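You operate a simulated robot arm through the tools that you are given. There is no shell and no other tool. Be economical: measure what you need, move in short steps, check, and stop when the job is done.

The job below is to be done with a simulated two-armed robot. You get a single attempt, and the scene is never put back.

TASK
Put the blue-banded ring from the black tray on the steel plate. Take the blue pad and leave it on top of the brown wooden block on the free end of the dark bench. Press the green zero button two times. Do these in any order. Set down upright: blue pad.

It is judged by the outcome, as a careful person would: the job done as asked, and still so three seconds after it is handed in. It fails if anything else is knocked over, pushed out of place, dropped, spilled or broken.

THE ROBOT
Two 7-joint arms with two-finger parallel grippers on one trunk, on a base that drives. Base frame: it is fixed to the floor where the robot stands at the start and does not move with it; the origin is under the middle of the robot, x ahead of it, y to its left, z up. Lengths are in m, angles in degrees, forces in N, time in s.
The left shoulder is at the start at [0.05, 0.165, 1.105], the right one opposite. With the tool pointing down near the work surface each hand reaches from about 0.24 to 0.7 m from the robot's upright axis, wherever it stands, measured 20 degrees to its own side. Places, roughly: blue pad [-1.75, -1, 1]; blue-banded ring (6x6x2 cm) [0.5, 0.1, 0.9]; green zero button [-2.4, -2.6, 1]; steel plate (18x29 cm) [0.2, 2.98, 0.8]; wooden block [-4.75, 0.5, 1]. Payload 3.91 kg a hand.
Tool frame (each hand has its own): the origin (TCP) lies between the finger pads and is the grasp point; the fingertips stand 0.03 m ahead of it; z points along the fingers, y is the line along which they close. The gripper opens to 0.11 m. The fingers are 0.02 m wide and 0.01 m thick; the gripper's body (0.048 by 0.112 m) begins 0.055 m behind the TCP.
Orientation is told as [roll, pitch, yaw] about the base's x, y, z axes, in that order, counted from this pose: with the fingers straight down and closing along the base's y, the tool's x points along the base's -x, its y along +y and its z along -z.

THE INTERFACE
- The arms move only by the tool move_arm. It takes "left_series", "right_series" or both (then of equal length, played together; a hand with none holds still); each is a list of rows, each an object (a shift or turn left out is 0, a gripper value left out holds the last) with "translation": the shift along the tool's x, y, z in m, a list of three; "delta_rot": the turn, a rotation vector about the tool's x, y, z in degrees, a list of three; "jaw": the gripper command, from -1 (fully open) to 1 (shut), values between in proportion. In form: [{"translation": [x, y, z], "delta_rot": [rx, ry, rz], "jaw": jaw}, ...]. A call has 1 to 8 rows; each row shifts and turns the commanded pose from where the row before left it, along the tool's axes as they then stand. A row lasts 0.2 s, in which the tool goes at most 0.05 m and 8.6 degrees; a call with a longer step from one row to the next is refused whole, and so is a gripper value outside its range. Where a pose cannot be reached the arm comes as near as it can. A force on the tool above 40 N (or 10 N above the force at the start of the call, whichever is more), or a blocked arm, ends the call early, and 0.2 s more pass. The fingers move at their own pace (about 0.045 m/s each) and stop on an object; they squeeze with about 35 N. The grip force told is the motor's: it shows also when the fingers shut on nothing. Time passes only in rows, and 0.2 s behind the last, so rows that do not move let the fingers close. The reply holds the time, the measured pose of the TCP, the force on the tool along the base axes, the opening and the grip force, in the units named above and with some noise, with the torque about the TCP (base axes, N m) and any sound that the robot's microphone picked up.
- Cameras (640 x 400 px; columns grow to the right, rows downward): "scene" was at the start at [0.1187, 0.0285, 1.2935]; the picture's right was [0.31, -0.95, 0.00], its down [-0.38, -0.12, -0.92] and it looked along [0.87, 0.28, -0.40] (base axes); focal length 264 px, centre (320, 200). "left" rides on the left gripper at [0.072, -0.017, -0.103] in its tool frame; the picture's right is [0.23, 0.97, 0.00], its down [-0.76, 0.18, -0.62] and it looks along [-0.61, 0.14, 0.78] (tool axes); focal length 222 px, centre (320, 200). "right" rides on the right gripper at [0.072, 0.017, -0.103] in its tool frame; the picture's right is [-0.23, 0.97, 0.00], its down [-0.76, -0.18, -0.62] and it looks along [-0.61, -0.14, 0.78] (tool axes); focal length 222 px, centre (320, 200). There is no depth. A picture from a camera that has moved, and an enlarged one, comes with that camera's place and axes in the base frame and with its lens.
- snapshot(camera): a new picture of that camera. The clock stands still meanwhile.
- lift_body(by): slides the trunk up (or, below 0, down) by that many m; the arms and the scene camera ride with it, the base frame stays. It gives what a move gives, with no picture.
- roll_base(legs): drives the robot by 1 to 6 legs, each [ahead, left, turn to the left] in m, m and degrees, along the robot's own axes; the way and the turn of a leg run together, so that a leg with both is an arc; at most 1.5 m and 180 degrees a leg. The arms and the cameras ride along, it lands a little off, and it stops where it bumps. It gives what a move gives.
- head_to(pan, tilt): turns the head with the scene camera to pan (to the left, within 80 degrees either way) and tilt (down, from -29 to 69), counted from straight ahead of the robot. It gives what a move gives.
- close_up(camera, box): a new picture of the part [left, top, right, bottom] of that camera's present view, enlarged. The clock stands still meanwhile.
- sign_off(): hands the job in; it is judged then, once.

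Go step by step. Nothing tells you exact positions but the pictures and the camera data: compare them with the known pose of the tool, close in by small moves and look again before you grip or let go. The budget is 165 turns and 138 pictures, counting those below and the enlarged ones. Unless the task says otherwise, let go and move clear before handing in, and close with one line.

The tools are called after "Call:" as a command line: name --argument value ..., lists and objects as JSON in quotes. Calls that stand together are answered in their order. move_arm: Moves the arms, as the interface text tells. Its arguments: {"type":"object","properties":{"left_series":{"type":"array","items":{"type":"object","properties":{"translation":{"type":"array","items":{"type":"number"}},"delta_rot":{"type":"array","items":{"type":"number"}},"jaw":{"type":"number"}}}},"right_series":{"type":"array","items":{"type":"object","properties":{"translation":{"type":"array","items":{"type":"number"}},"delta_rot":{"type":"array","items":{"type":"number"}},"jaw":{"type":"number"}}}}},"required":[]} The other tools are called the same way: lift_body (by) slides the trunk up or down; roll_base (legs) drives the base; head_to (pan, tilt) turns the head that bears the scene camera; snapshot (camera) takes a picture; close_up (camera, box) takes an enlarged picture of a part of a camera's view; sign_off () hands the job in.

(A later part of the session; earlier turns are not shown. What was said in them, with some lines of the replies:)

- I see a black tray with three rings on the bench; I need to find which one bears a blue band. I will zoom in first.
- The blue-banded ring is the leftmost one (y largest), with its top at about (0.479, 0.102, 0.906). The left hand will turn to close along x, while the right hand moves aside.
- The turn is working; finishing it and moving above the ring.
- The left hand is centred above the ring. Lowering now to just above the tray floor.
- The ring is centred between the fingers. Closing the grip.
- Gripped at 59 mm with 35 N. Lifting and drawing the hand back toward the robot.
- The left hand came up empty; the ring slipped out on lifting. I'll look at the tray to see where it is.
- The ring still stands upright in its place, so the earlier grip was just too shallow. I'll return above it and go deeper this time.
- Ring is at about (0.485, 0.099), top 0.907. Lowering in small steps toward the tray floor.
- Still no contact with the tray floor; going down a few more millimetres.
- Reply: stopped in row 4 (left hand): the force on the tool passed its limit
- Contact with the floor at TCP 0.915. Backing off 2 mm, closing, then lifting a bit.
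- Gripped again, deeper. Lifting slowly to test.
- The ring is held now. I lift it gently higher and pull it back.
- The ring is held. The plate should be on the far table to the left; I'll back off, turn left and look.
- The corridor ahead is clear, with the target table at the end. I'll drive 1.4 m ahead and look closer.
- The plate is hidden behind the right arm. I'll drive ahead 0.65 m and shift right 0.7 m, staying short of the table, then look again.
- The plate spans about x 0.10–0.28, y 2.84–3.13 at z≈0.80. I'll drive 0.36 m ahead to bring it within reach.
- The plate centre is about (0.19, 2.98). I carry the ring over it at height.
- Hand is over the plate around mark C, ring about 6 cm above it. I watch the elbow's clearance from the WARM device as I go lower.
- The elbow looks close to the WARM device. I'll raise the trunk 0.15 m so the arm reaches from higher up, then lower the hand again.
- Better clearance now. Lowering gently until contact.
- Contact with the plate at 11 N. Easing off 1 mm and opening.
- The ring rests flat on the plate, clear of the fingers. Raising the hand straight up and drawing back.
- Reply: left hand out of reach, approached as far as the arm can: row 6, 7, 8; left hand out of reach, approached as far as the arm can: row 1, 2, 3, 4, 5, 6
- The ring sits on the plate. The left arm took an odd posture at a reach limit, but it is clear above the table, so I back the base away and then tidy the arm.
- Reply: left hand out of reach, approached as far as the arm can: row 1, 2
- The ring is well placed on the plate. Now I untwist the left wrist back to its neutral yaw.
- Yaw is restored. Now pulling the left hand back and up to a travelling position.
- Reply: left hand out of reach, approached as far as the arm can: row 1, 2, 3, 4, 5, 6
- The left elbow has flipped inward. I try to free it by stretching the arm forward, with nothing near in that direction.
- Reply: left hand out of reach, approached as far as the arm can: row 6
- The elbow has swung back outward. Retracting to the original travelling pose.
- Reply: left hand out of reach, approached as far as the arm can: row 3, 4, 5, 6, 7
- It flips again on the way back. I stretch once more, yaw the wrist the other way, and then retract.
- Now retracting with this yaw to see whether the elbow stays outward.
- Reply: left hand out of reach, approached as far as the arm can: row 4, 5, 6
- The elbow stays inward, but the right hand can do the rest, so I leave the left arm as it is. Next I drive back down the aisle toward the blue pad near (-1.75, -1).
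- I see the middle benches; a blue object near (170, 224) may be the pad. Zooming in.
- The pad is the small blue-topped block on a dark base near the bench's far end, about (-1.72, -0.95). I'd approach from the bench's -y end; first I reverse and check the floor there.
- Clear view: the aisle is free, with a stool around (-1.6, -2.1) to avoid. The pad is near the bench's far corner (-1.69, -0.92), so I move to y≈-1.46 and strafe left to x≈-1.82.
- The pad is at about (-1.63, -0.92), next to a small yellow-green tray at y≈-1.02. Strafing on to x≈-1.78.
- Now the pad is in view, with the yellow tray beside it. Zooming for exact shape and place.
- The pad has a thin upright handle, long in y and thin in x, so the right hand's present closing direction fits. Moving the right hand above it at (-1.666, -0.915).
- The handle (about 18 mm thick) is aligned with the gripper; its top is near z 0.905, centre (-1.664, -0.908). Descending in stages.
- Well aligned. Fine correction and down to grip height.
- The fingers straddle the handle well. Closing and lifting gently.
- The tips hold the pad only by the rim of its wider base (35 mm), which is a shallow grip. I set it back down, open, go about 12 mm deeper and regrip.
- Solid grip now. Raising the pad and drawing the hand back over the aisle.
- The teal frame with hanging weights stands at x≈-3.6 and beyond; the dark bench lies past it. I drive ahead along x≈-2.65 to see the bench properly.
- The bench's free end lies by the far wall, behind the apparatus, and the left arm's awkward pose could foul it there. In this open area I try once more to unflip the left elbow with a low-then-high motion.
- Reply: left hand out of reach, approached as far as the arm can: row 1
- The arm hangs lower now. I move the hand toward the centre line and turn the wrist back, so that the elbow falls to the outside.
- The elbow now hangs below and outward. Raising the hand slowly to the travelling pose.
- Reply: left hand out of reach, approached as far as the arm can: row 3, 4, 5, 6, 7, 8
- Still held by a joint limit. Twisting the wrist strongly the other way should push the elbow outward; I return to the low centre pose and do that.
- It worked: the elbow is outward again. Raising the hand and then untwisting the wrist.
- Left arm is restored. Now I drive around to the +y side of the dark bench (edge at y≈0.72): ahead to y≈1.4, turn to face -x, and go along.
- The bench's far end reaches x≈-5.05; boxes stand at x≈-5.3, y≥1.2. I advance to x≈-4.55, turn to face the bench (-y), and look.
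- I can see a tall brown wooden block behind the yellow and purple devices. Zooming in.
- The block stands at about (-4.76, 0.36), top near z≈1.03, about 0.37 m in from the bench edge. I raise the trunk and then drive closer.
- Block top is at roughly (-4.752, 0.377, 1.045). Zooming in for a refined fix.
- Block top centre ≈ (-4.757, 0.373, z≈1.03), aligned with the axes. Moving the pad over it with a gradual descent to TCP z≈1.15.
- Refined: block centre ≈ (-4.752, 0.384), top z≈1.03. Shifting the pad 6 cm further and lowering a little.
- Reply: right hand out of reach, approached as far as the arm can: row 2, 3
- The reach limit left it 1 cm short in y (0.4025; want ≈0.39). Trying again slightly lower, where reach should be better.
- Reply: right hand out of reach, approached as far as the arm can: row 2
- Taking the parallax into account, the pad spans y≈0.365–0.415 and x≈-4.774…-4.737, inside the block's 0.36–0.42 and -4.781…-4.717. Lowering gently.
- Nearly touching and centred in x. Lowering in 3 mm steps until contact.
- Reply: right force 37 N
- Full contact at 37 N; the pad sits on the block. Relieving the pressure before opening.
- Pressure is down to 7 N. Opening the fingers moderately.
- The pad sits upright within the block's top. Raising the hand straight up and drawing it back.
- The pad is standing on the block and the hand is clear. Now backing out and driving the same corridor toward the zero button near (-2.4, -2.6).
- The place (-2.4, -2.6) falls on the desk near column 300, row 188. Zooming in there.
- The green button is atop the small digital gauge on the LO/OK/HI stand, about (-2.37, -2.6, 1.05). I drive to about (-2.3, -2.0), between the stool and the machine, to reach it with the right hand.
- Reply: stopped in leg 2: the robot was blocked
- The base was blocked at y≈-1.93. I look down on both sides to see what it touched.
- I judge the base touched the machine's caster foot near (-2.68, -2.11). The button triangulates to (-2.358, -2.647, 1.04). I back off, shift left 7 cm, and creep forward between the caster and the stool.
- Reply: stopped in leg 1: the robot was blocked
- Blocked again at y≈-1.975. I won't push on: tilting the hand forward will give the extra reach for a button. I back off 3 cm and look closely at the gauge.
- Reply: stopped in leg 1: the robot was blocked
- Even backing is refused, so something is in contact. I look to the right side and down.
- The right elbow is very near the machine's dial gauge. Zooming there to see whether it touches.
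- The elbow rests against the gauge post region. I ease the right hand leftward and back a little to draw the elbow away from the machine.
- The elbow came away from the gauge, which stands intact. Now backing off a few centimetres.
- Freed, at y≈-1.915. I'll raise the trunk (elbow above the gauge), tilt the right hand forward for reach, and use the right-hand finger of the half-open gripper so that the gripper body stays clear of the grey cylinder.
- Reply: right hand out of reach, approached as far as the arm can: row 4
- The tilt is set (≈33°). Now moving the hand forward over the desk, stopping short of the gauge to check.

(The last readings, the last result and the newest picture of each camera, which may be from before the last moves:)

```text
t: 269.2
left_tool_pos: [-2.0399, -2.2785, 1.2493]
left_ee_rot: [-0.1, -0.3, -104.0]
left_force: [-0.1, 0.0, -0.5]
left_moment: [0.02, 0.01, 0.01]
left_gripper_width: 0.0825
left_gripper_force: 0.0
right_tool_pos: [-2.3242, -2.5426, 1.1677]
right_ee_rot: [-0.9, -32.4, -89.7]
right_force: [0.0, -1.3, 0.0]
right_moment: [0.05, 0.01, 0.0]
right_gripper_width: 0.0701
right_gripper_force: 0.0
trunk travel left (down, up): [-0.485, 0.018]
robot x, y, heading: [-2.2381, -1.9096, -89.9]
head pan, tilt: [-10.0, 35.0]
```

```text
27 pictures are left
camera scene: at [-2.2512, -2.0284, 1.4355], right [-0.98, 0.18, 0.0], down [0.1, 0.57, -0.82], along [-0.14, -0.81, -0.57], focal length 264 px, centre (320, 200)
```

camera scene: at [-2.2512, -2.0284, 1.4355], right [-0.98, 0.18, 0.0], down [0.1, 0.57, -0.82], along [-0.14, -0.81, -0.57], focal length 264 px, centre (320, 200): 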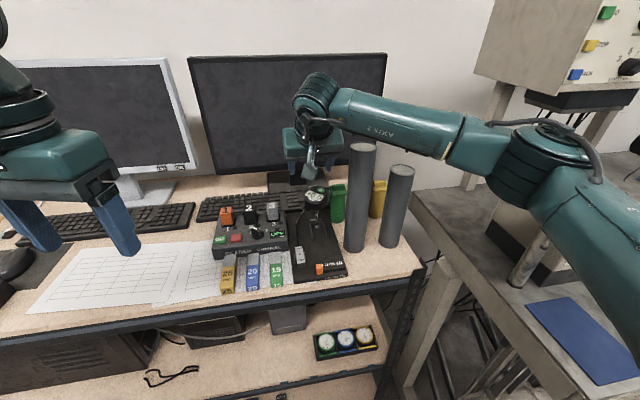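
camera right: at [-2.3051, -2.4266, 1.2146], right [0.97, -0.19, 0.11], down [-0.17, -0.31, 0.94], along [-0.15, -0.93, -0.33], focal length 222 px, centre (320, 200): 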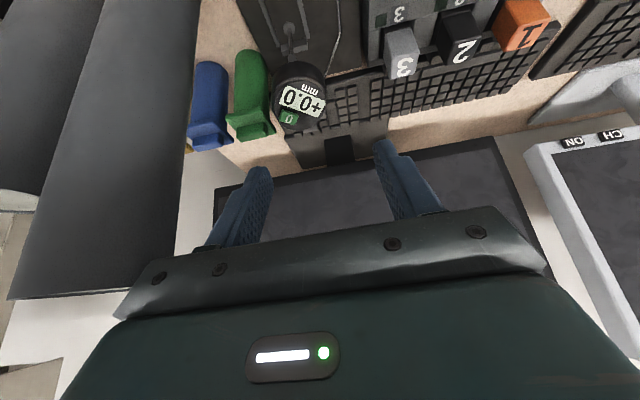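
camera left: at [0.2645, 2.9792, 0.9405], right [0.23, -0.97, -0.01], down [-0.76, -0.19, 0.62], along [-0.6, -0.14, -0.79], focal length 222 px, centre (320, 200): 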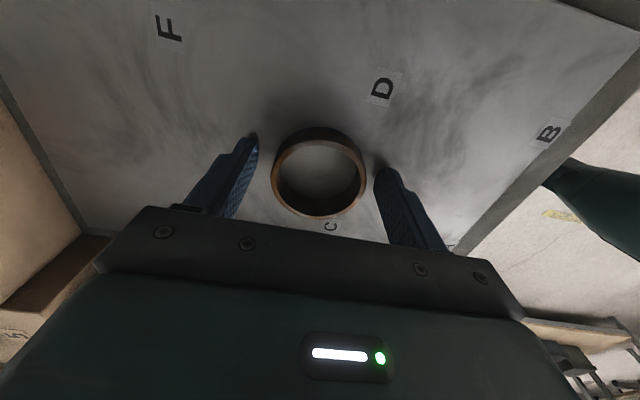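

The button lies at about (-2.361, -2.635, 1.035), in line with the left-hand-side (−x) finger. Approaching along the finger axis.

Call:
move_arm --right_series '[{"translation": [-0.002, 0.001, 0.025]}, {"translation": [-0.002, 0.001, 0.025]}, {"translation": [-0.001, 0.001, 0.025]}, {}]'

Call:
snapshot --camera "right"

Call:
close_up --camera "scene" --box '[260, 80, 440, 240]'

```text
t: 270.2
left_tool_pos: [-2.0414, -2.2769, 1.2513]
left_ee_rot: [0.0, -0.3, -104.0]
left_force: [0.2, -0.3, -0.6]
left_moment: [0.0, -0.02, -0.01]
left_gripper_width: 0.0824
left_gripper_force: 0.0
right_tool_pos: [-2.3229, -2.5851, 1.1045]
right_ee_rot: [-0.8, -32.5, -89.7]
right_force: [-0.2, -0.8, -0.3]
right_moment: [0.02, -0.02, -0.01]
right_gripper_width: 0.0701
right_gripper_force: 0.1
trunk travel left (down, up): [-0.485, 0.018]
robot x, y, heading: [-2.2408, -1.9123, -90.0]
head pan, tilt: [-10.0, 35.0]
```

```text
26 pictures are left
camera right: at [-2.3042, -2.4692, 1.1522], right [0.97, -0.19, 0.11], down [-0.17, -0.31, 0.94], along [-0.15, -0.93, -0.33], focal length 222 px, centre (320, 200)
```

right: 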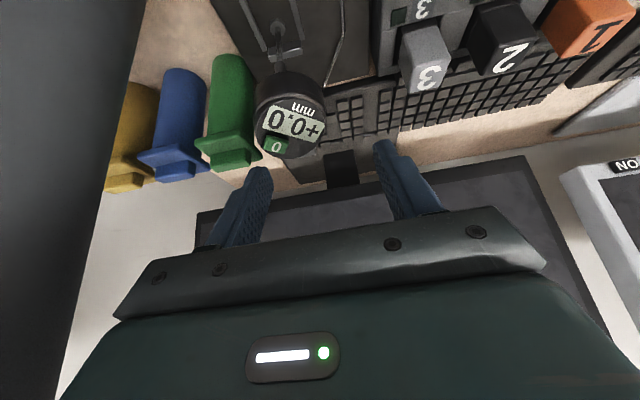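

```text
2.50 times, centred on (350, 160) of scene
camera zoom: at [-2.2518, -2.0274, 1.4356], right [-0.98, 0.18, 0.0], down [0.1, 0.56, -0.82], along [-0.14, -0.81, -0.57], focal length 659 px, centre (245, 300)
```

zoom: 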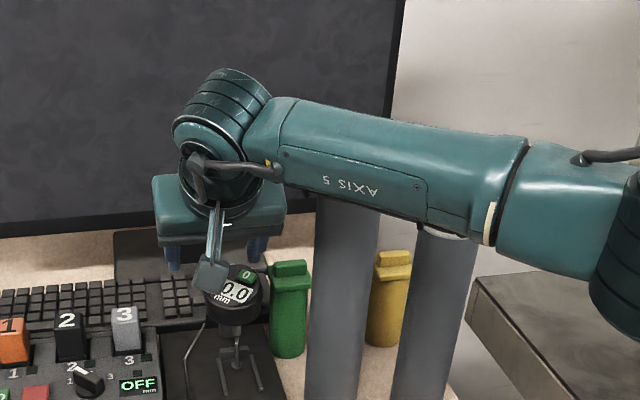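

Aligned; remaining distance ≈5 cm along the finger. Moving 3.5 cm and checking again.

Call:
move_arm --right_series '[{"translation": [-0.002, 0.001, 0.02]}, {"translation": [-0.002, 0, 0.015]}, {}]'

Call:
close_up --camera "right" --box '[200, 100, 380, 230]'

Call:
close_up --camera "scene" --box '[290, 150, 380, 220]'

```text
t: 271.1
left_tool_pos: [-2.0415, -2.278, 1.2507]
left_ee_rot: [-0.2, -0.3, -103.9]
left_force: [-0.1, -0.1, -0.3]
left_moment: [0.02, 0.03, 0.02]
left_gripper_width: 0.0826
left_gripper_force: 0.1
right_tool_pos: [-2.3224, -2.6083, 1.0768]
right_ee_rot: [-0.9, -32.5, -89.8]
right_force: [0.1, 0.1, -0.3]
right_moment: [-0.05, 0.03, 0.0]
right_gripper_width: 0.0699
right_gripper_force: 0.0
trunk travel left (down, up): [-0.485, 0.018]
robot x, y, heading: [-2.234, -1.9112, -90.1]
head pan, tilt: [-10.0, 35.0]
```

```text
3.08 times, centred on (290, 165) of right
camera zoom: at [-2.3035, -2.4925, 1.1235], right [0.97, -0.19, 0.11], down [-0.17, -0.31, 0.94], along [-0.15, -0.93, -0.33], focal length 684 px, centre (412, 308)
```

zoom: 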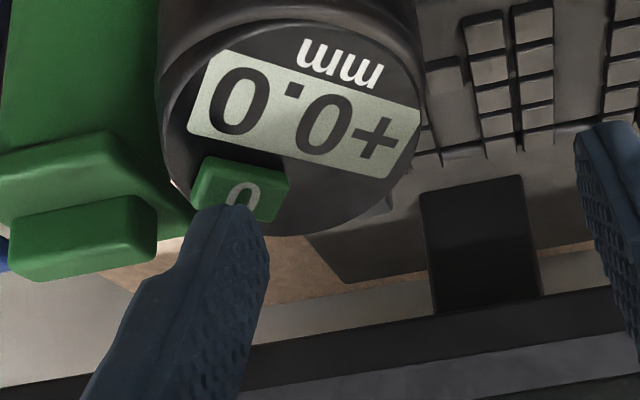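

```text
5.71 times, centred on (335, 185) of scene
camera zoom: at [-2.2518, -2.0277, 1.4356], right [-0.98, 0.18, 0.0], down [0.1, 0.56, -0.82], along [-0.14, -0.81, -0.57], focal length 1507 px, centre (234, 286)
```

zoom: 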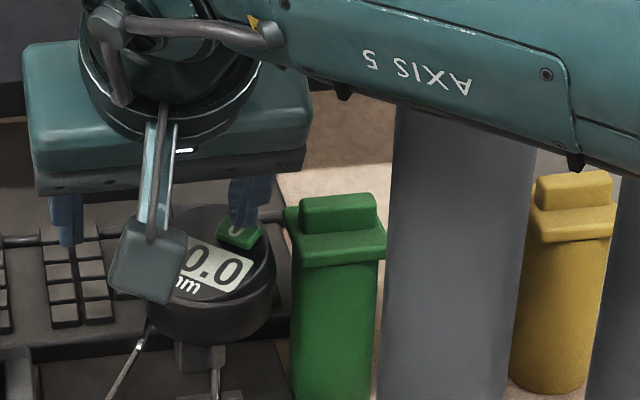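

The fingertip hovers right over the green "0" button. Going straight down in small steps, watching force.

Call:
move_arm --right_series '[{"translation": [0.0032, 0, 0.005]}, {}]'

Call:
move_arm --right_series '[{"translation": [0.0016, 0, 0.0025]}, {}]'

Call:
close_up --camera "right" --box '[200, 100, 380, 230]'

```text
t: 271.6
left_tool_pos: [-2.0408, -2.2776, 1.2499]
left_ee_rot: [-0.1, -0.4, -104.0]
left_force: [0.0, -0.4, 0.1]
left_moment: [0.02, 0.03, -0.02]
left_gripper_width: 0.0822
left_gripper_force: 0.1
right_tool_pos: [-2.3218, -2.6094, 1.0717]
right_ee_rot: [-0.8, -32.5, -89.8]
right_force: [-0.7, -0.5, 3.0]
right_moment: [-0.05, 0.19, 0.03]
right_gripper_width: 0.0702
right_gripper_force: 0.6
trunk travel left (down, up): [-0.485, 0.018]
robot x, y, heading: [-2.2359, -1.9103, -89.9]
head pan, tilt: [-10.0, 35.0]
heard: click
```

```text
t: 272.2
left_tool_pos: [-2.042, -2.2766, 1.2507]
left_ee_rot: [0.0, -0.5, -104.1]
left_force: [-1.1, 0.2, 0.5]
left_moment: [-0.03, 0.02, 0.01]
left_gripper_width: 0.0824
left_gripper_force: 0.0
right_tool_pos: [-2.3215, -2.609, 1.0701]
right_ee_rot: [-0.8, -32.6, -89.7]
right_force: [-1.4, -1.8, 8.4]
right_moment: [-0.12, 0.41, 0.02]
right_gripper_width: 0.0703
right_gripper_force: 0.6
trunk travel left (down, up): [-0.485, 0.018]
robot x, y, heading: [-2.24, -1.9122, -90.4]
head pan, tilt: [-10.0, 35.0]
```

```text
3.08 times, centred on (290, 165) of right
camera zoom: at [-2.3027, -2.492, 1.1169], right [0.97, -0.19, 0.11], down [-0.17, -0.31, 0.94], along [-0.15, -0.93, -0.33], focal length 684 px, centre (412, 308)
```

zoom: 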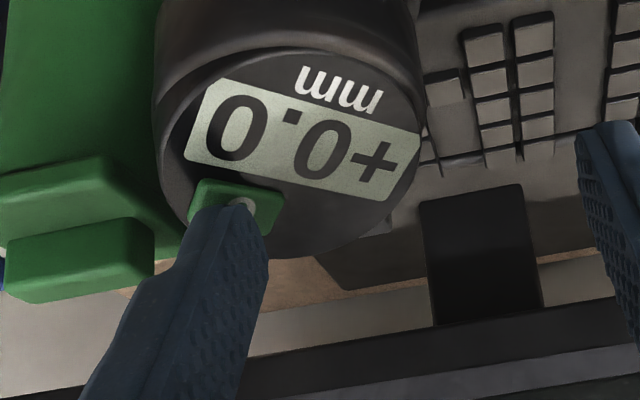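

A click was heard: press one. Releasing fully, then pressing a second time.

Call:
move_arm --right_series '[{"translation": [-0.008, 0, -0.0125]}, {}, {}]'

Call:
move_arm --right_series '[{"translation": [0.0064, 0, 0.01]}, {}]'

```text
t: 273.1
left_tool_pos: [-2.0409, -2.2779, 1.2491]
left_ee_rot: [-0.1, -0.4, -104.0]
left_force: [-0.1, 0.3, -1.4]
left_moment: [0.01, 0.0, -0.01]
left_gripper_width: 0.0823
left_gripper_force: 0.1
right_tool_pos: [-2.3217, -2.6078, 1.0824]
right_ee_rot: [-0.8, -32.5, -89.8]
right_force: [-0.3, 0.5, -0.4]
right_moment: [0.01, -0.01, 0.0]
right_gripper_width: 0.0699
right_gripper_force: 0.0
trunk travel left (down, up): [-0.485, 0.018]
robot x, y, heading: [-2.2393, -1.9105, -90.1]
head pan, tilt: [-10.0, 35.0]
```

```text
t: 273.6
left_tool_pos: [-2.0409, -2.2774, 1.2504]
left_ee_rot: [0.0, -0.4, -104.0]
left_force: [0.9, -0.6, -0.5]
left_moment: [0.0, 0.0, 0.0]
left_gripper_width: 0.0827
left_gripper_force: 0.1
right_tool_pos: [-2.3213, -2.6079, 1.0729]
right_ee_rot: [-0.8, -32.5, -89.7]
right_force: [0.4, 0.0, 2.3]
right_moment: [-0.02, 0.16, 0.01]
right_gripper_width: 0.0701
right_gripper_force: 0.2
trunk travel left (down, up): [-0.485, 0.018]
robot x, y, heading: [-2.2351, -1.915, -89.8]
head pan, tilt: [-10.0, 35.0]
heard: click
```

Second click heard, so two presses are done. Withdrawing straight up and back.

Call:
move_arm --right_series '[{"translation": [-0.008, 0, -0.0125]}, {"translation": [0, 0, -0.03]}, {"translation": [0, 0, -0.035]}, {"translation": [0, 0, -0.03]}, {"translation": [0.03, -0.0036, -0.027]}, {"translation": [0.03, -0.0036, -0.027]}, {"translation": [0.03, -0.0036, -0.027]}, {"translation": [0.03, -0.0036, -0.027]}]'

Call:
roll_base --legs '[[-0.4, 0, 0]]'

Call:
head_to --pan -15 --tilt 25

Call:
snapshot --camera "scene"

```text
t: 275.4
left_tool_pos: [-2.0411, -2.2758, 1.2493]
left_ee_rot: [-0.1, -0.4, -103.9]
left_force: [0.3, 0.3, -0.7]
left_moment: [0.0, -0.01, 0.01]
left_gripper_width: 0.0824
left_gripper_force: 0.0
right_tool_pos: [-2.3338, -2.3968, 1.1923]
right_ee_rot: [-0.9, -32.5, -89.8]
right_force: [0.3, 0.1, -0.1]
right_moment: [-0.01, 0.01, 0.01]
right_gripper_width: 0.0702
right_gripper_force: 0.0
trunk travel left (down, up): [-0.485, 0.018]
robot x, y, heading: [-2.2395, -1.9113, -90.2]
head pan, tilt: [-10.0, 35.0]
```

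```text
t: 277.9
left_tool_pos: [-2.0423, -1.8818, 1.2496]
left_ee_rot: [0.0, -0.5, -104.4]
left_force: [0.6, -0.3, 0.0]
left_moment: [-0.02, -0.02, -0.03]
left_gripper_width: 0.0825
left_gripper_force: 0.1
right_tool_pos: [-2.335, -2.001, 1.1931]
right_ee_rot: [-0.8, -32.5, -90.1]
right_force: [1.7, 0.4, -0.1]
right_moment: [-0.03, 0.01, 0.01]
right_gripper_width: 0.0698
right_gripper_force: 0.1
trunk travel left (down, up): [-0.485, 0.018]
robot x, y, heading: [-2.235, -1.5139, -90.6]
head pan, tilt: [-10.0, 35.0]
```

```text
t: 278.6
left_tool_pos: [-2.0409, -1.8825, 1.2492]
left_ee_rot: [-0.2, -0.4, -104.3]
left_force: [0.5, 0.6, 0.2]
left_moment: [0.02, 0.04, 0.0]
left_gripper_width: 0.0824
left_gripper_force: 0.1
right_tool_pos: [-2.3352, -2.0016, 1.1922]
right_ee_rot: [-0.8, -32.4, -90.0]
right_force: [-0.1, 0.5, 0.0]
right_moment: [-0.01, 0.01, -0.03]
right_gripper_width: 0.0702
right_gripper_force: 0.1
trunk travel left (down, up): [-0.485, 0.018]
robot x, y, heading: [-2.2389, -1.5143, -90.5]
head pan, tilt: [-15.0, 25.0]
```

```text
21 pictures are left
camera scene: at [-2.259, -1.6339, 1.4513], right [-0.96, 0.27, 0.0], down [0.11, 0.41, -0.91], along [-0.24, -0.87, -0.42], focal length 264 px, centre (320, 200)
```

scene: 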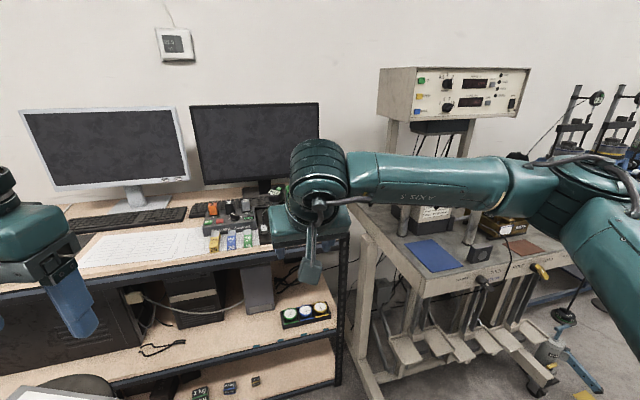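

The desk looks undisturbed. I back off a bit further to confirm that the gauge on the machine is still in order.

Call:
roll_base --legs '[[-0.35, 0.1, 0]]'

Call:
move_arm --right_series '[{"delta_rot": [0, 8.5, 0]}, {"delta_rot": [0, 8.5, 0]}, {"delta_rot": [0, 8.5, 0]}, {"delta_rot": [0, 7, 0]}, {"translation": [0.04, 0.02, 0.03]}, {"translation": [0.04, 0.02, 0.03]}, {"translation": [0.03, 0.02, 0.03]}]'

Call:
close_up --camera "scene" --box '[200, 60, 540, 300]'

```text
t: 281.0
left_tool_pos: [-1.9372, -1.5293, 1.2495]
left_ee_rot: [0.0, -0.5, -104.3]
left_force: [-0.4, 0.0, -0.2]
left_moment: [-0.03, -0.02, 0.0]
left_gripper_width: 0.0828
left_gripper_force: 0.1
right_tool_pos: [-2.2302, -1.6494, 1.1928]
right_ee_rot: [-0.7, -32.5, -90.0]
right_force: [-1.1, 0.8, 0.3]
right_moment: [-0.01, 0.0, 0.01]
right_gripper_width: 0.0699
right_gripper_force: 0.1
trunk travel left (down, up): [-0.485, 0.018]
robot x, y, heading: [-2.1294, -1.1616, -90.1]
head pan, tilt: [-15.0, 25.0]
```

```text
refused: row 5 steps farther than a row can; nothing moved
```

```text
1.67 times, centred on (370, 180) of scene
camera zoom: at [-2.1548, -1.2811, 1.4514], right [-0.96, 0.27, 0.0], down [0.11, 0.41, -0.91], along [-0.24, -0.87, -0.42], focal length 440 px, centre (237, 233)
```

zoom: 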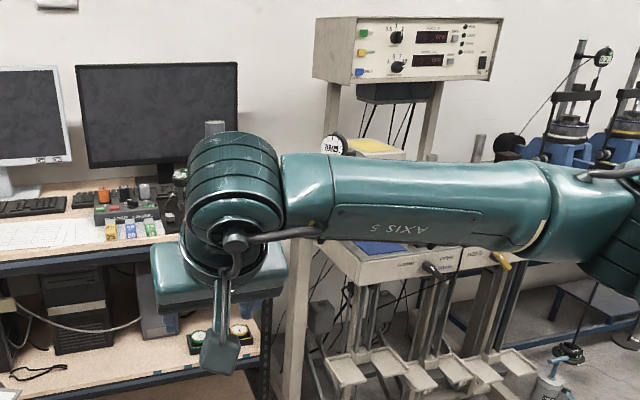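

The gauge shows above my arm. Straightening the hand and lowering it out of the way for one clear look.

Call:
move_arm --right_series '[{"delta_rot": [0, 8.5, 0]}, {"delta_rot": [0, 8.5, 0]}, {"delta_rot": [0, 8.5, 0]}, {"delta_rot": [0, 7, 0]}, {"translation": [0.03, 0, 0.03]}, {"translation": [0.03, 0, 0.03]}, {"translation": [0.03, 0, 0.03]}]'

Call:
close_up --camera "scene" --box '[240, 80, 480, 260]'

```text
t: 282.6
left_tool_pos: [-1.9376, -1.5306, 1.2499]
left_ee_rot: [0.0, -0.3, -104.3]
left_force: [0.3, 0.3, 0.1]
left_moment: [0.02, -0.06, 0.0]
left_gripper_width: 0.0824
left_gripper_force: 0.2
right_tool_pos: [-2.232, -1.5568, 1.1]
right_ee_rot: [-0.7, -0.1, -90.6]
right_force: [0.1, 0.9, -0.6]
right_moment: [0.0, -0.01, 0.0]
right_gripper_width: 0.0698
right_gripper_force: 0.0
trunk travel left (down, up): [-0.485, 0.018]
robot x, y, heading: [-2.1326, -1.1633, -90.4]
head pan, tilt: [-15.0, 25.0]
```

```text
2.22 times, centred on (360, 170) of scene
camera zoom: at [-2.1554, -1.2813, 1.4514], right [-0.96, 0.27, 0.0], down [0.11, 0.41, -0.91], along [-0.24, -0.87, -0.42], focal length 586 px, centre (231, 267)
```

zoom: 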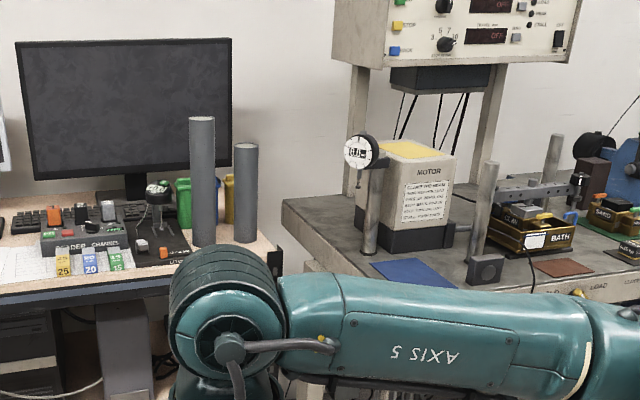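

Everything on the machine and the desk stands as before: the gauge is upright, and both button presses clicked. The ring lies on the plate and the pad stands on the block, so I hand in the job.

Call:
sign_off

```text
The job is handed in.
```

The job is handed in. The blue-banded ring is on the steel plate, the blue pad stands upright on the brown wooden block, and the green zero button was pressed twice, with a click each time. On the way to the button the robot was stopped twice, and its right elbow pressed against the gauge stand on the neighbouring machine. In the last picture that gauge is upright and nothing nearby looks moved.
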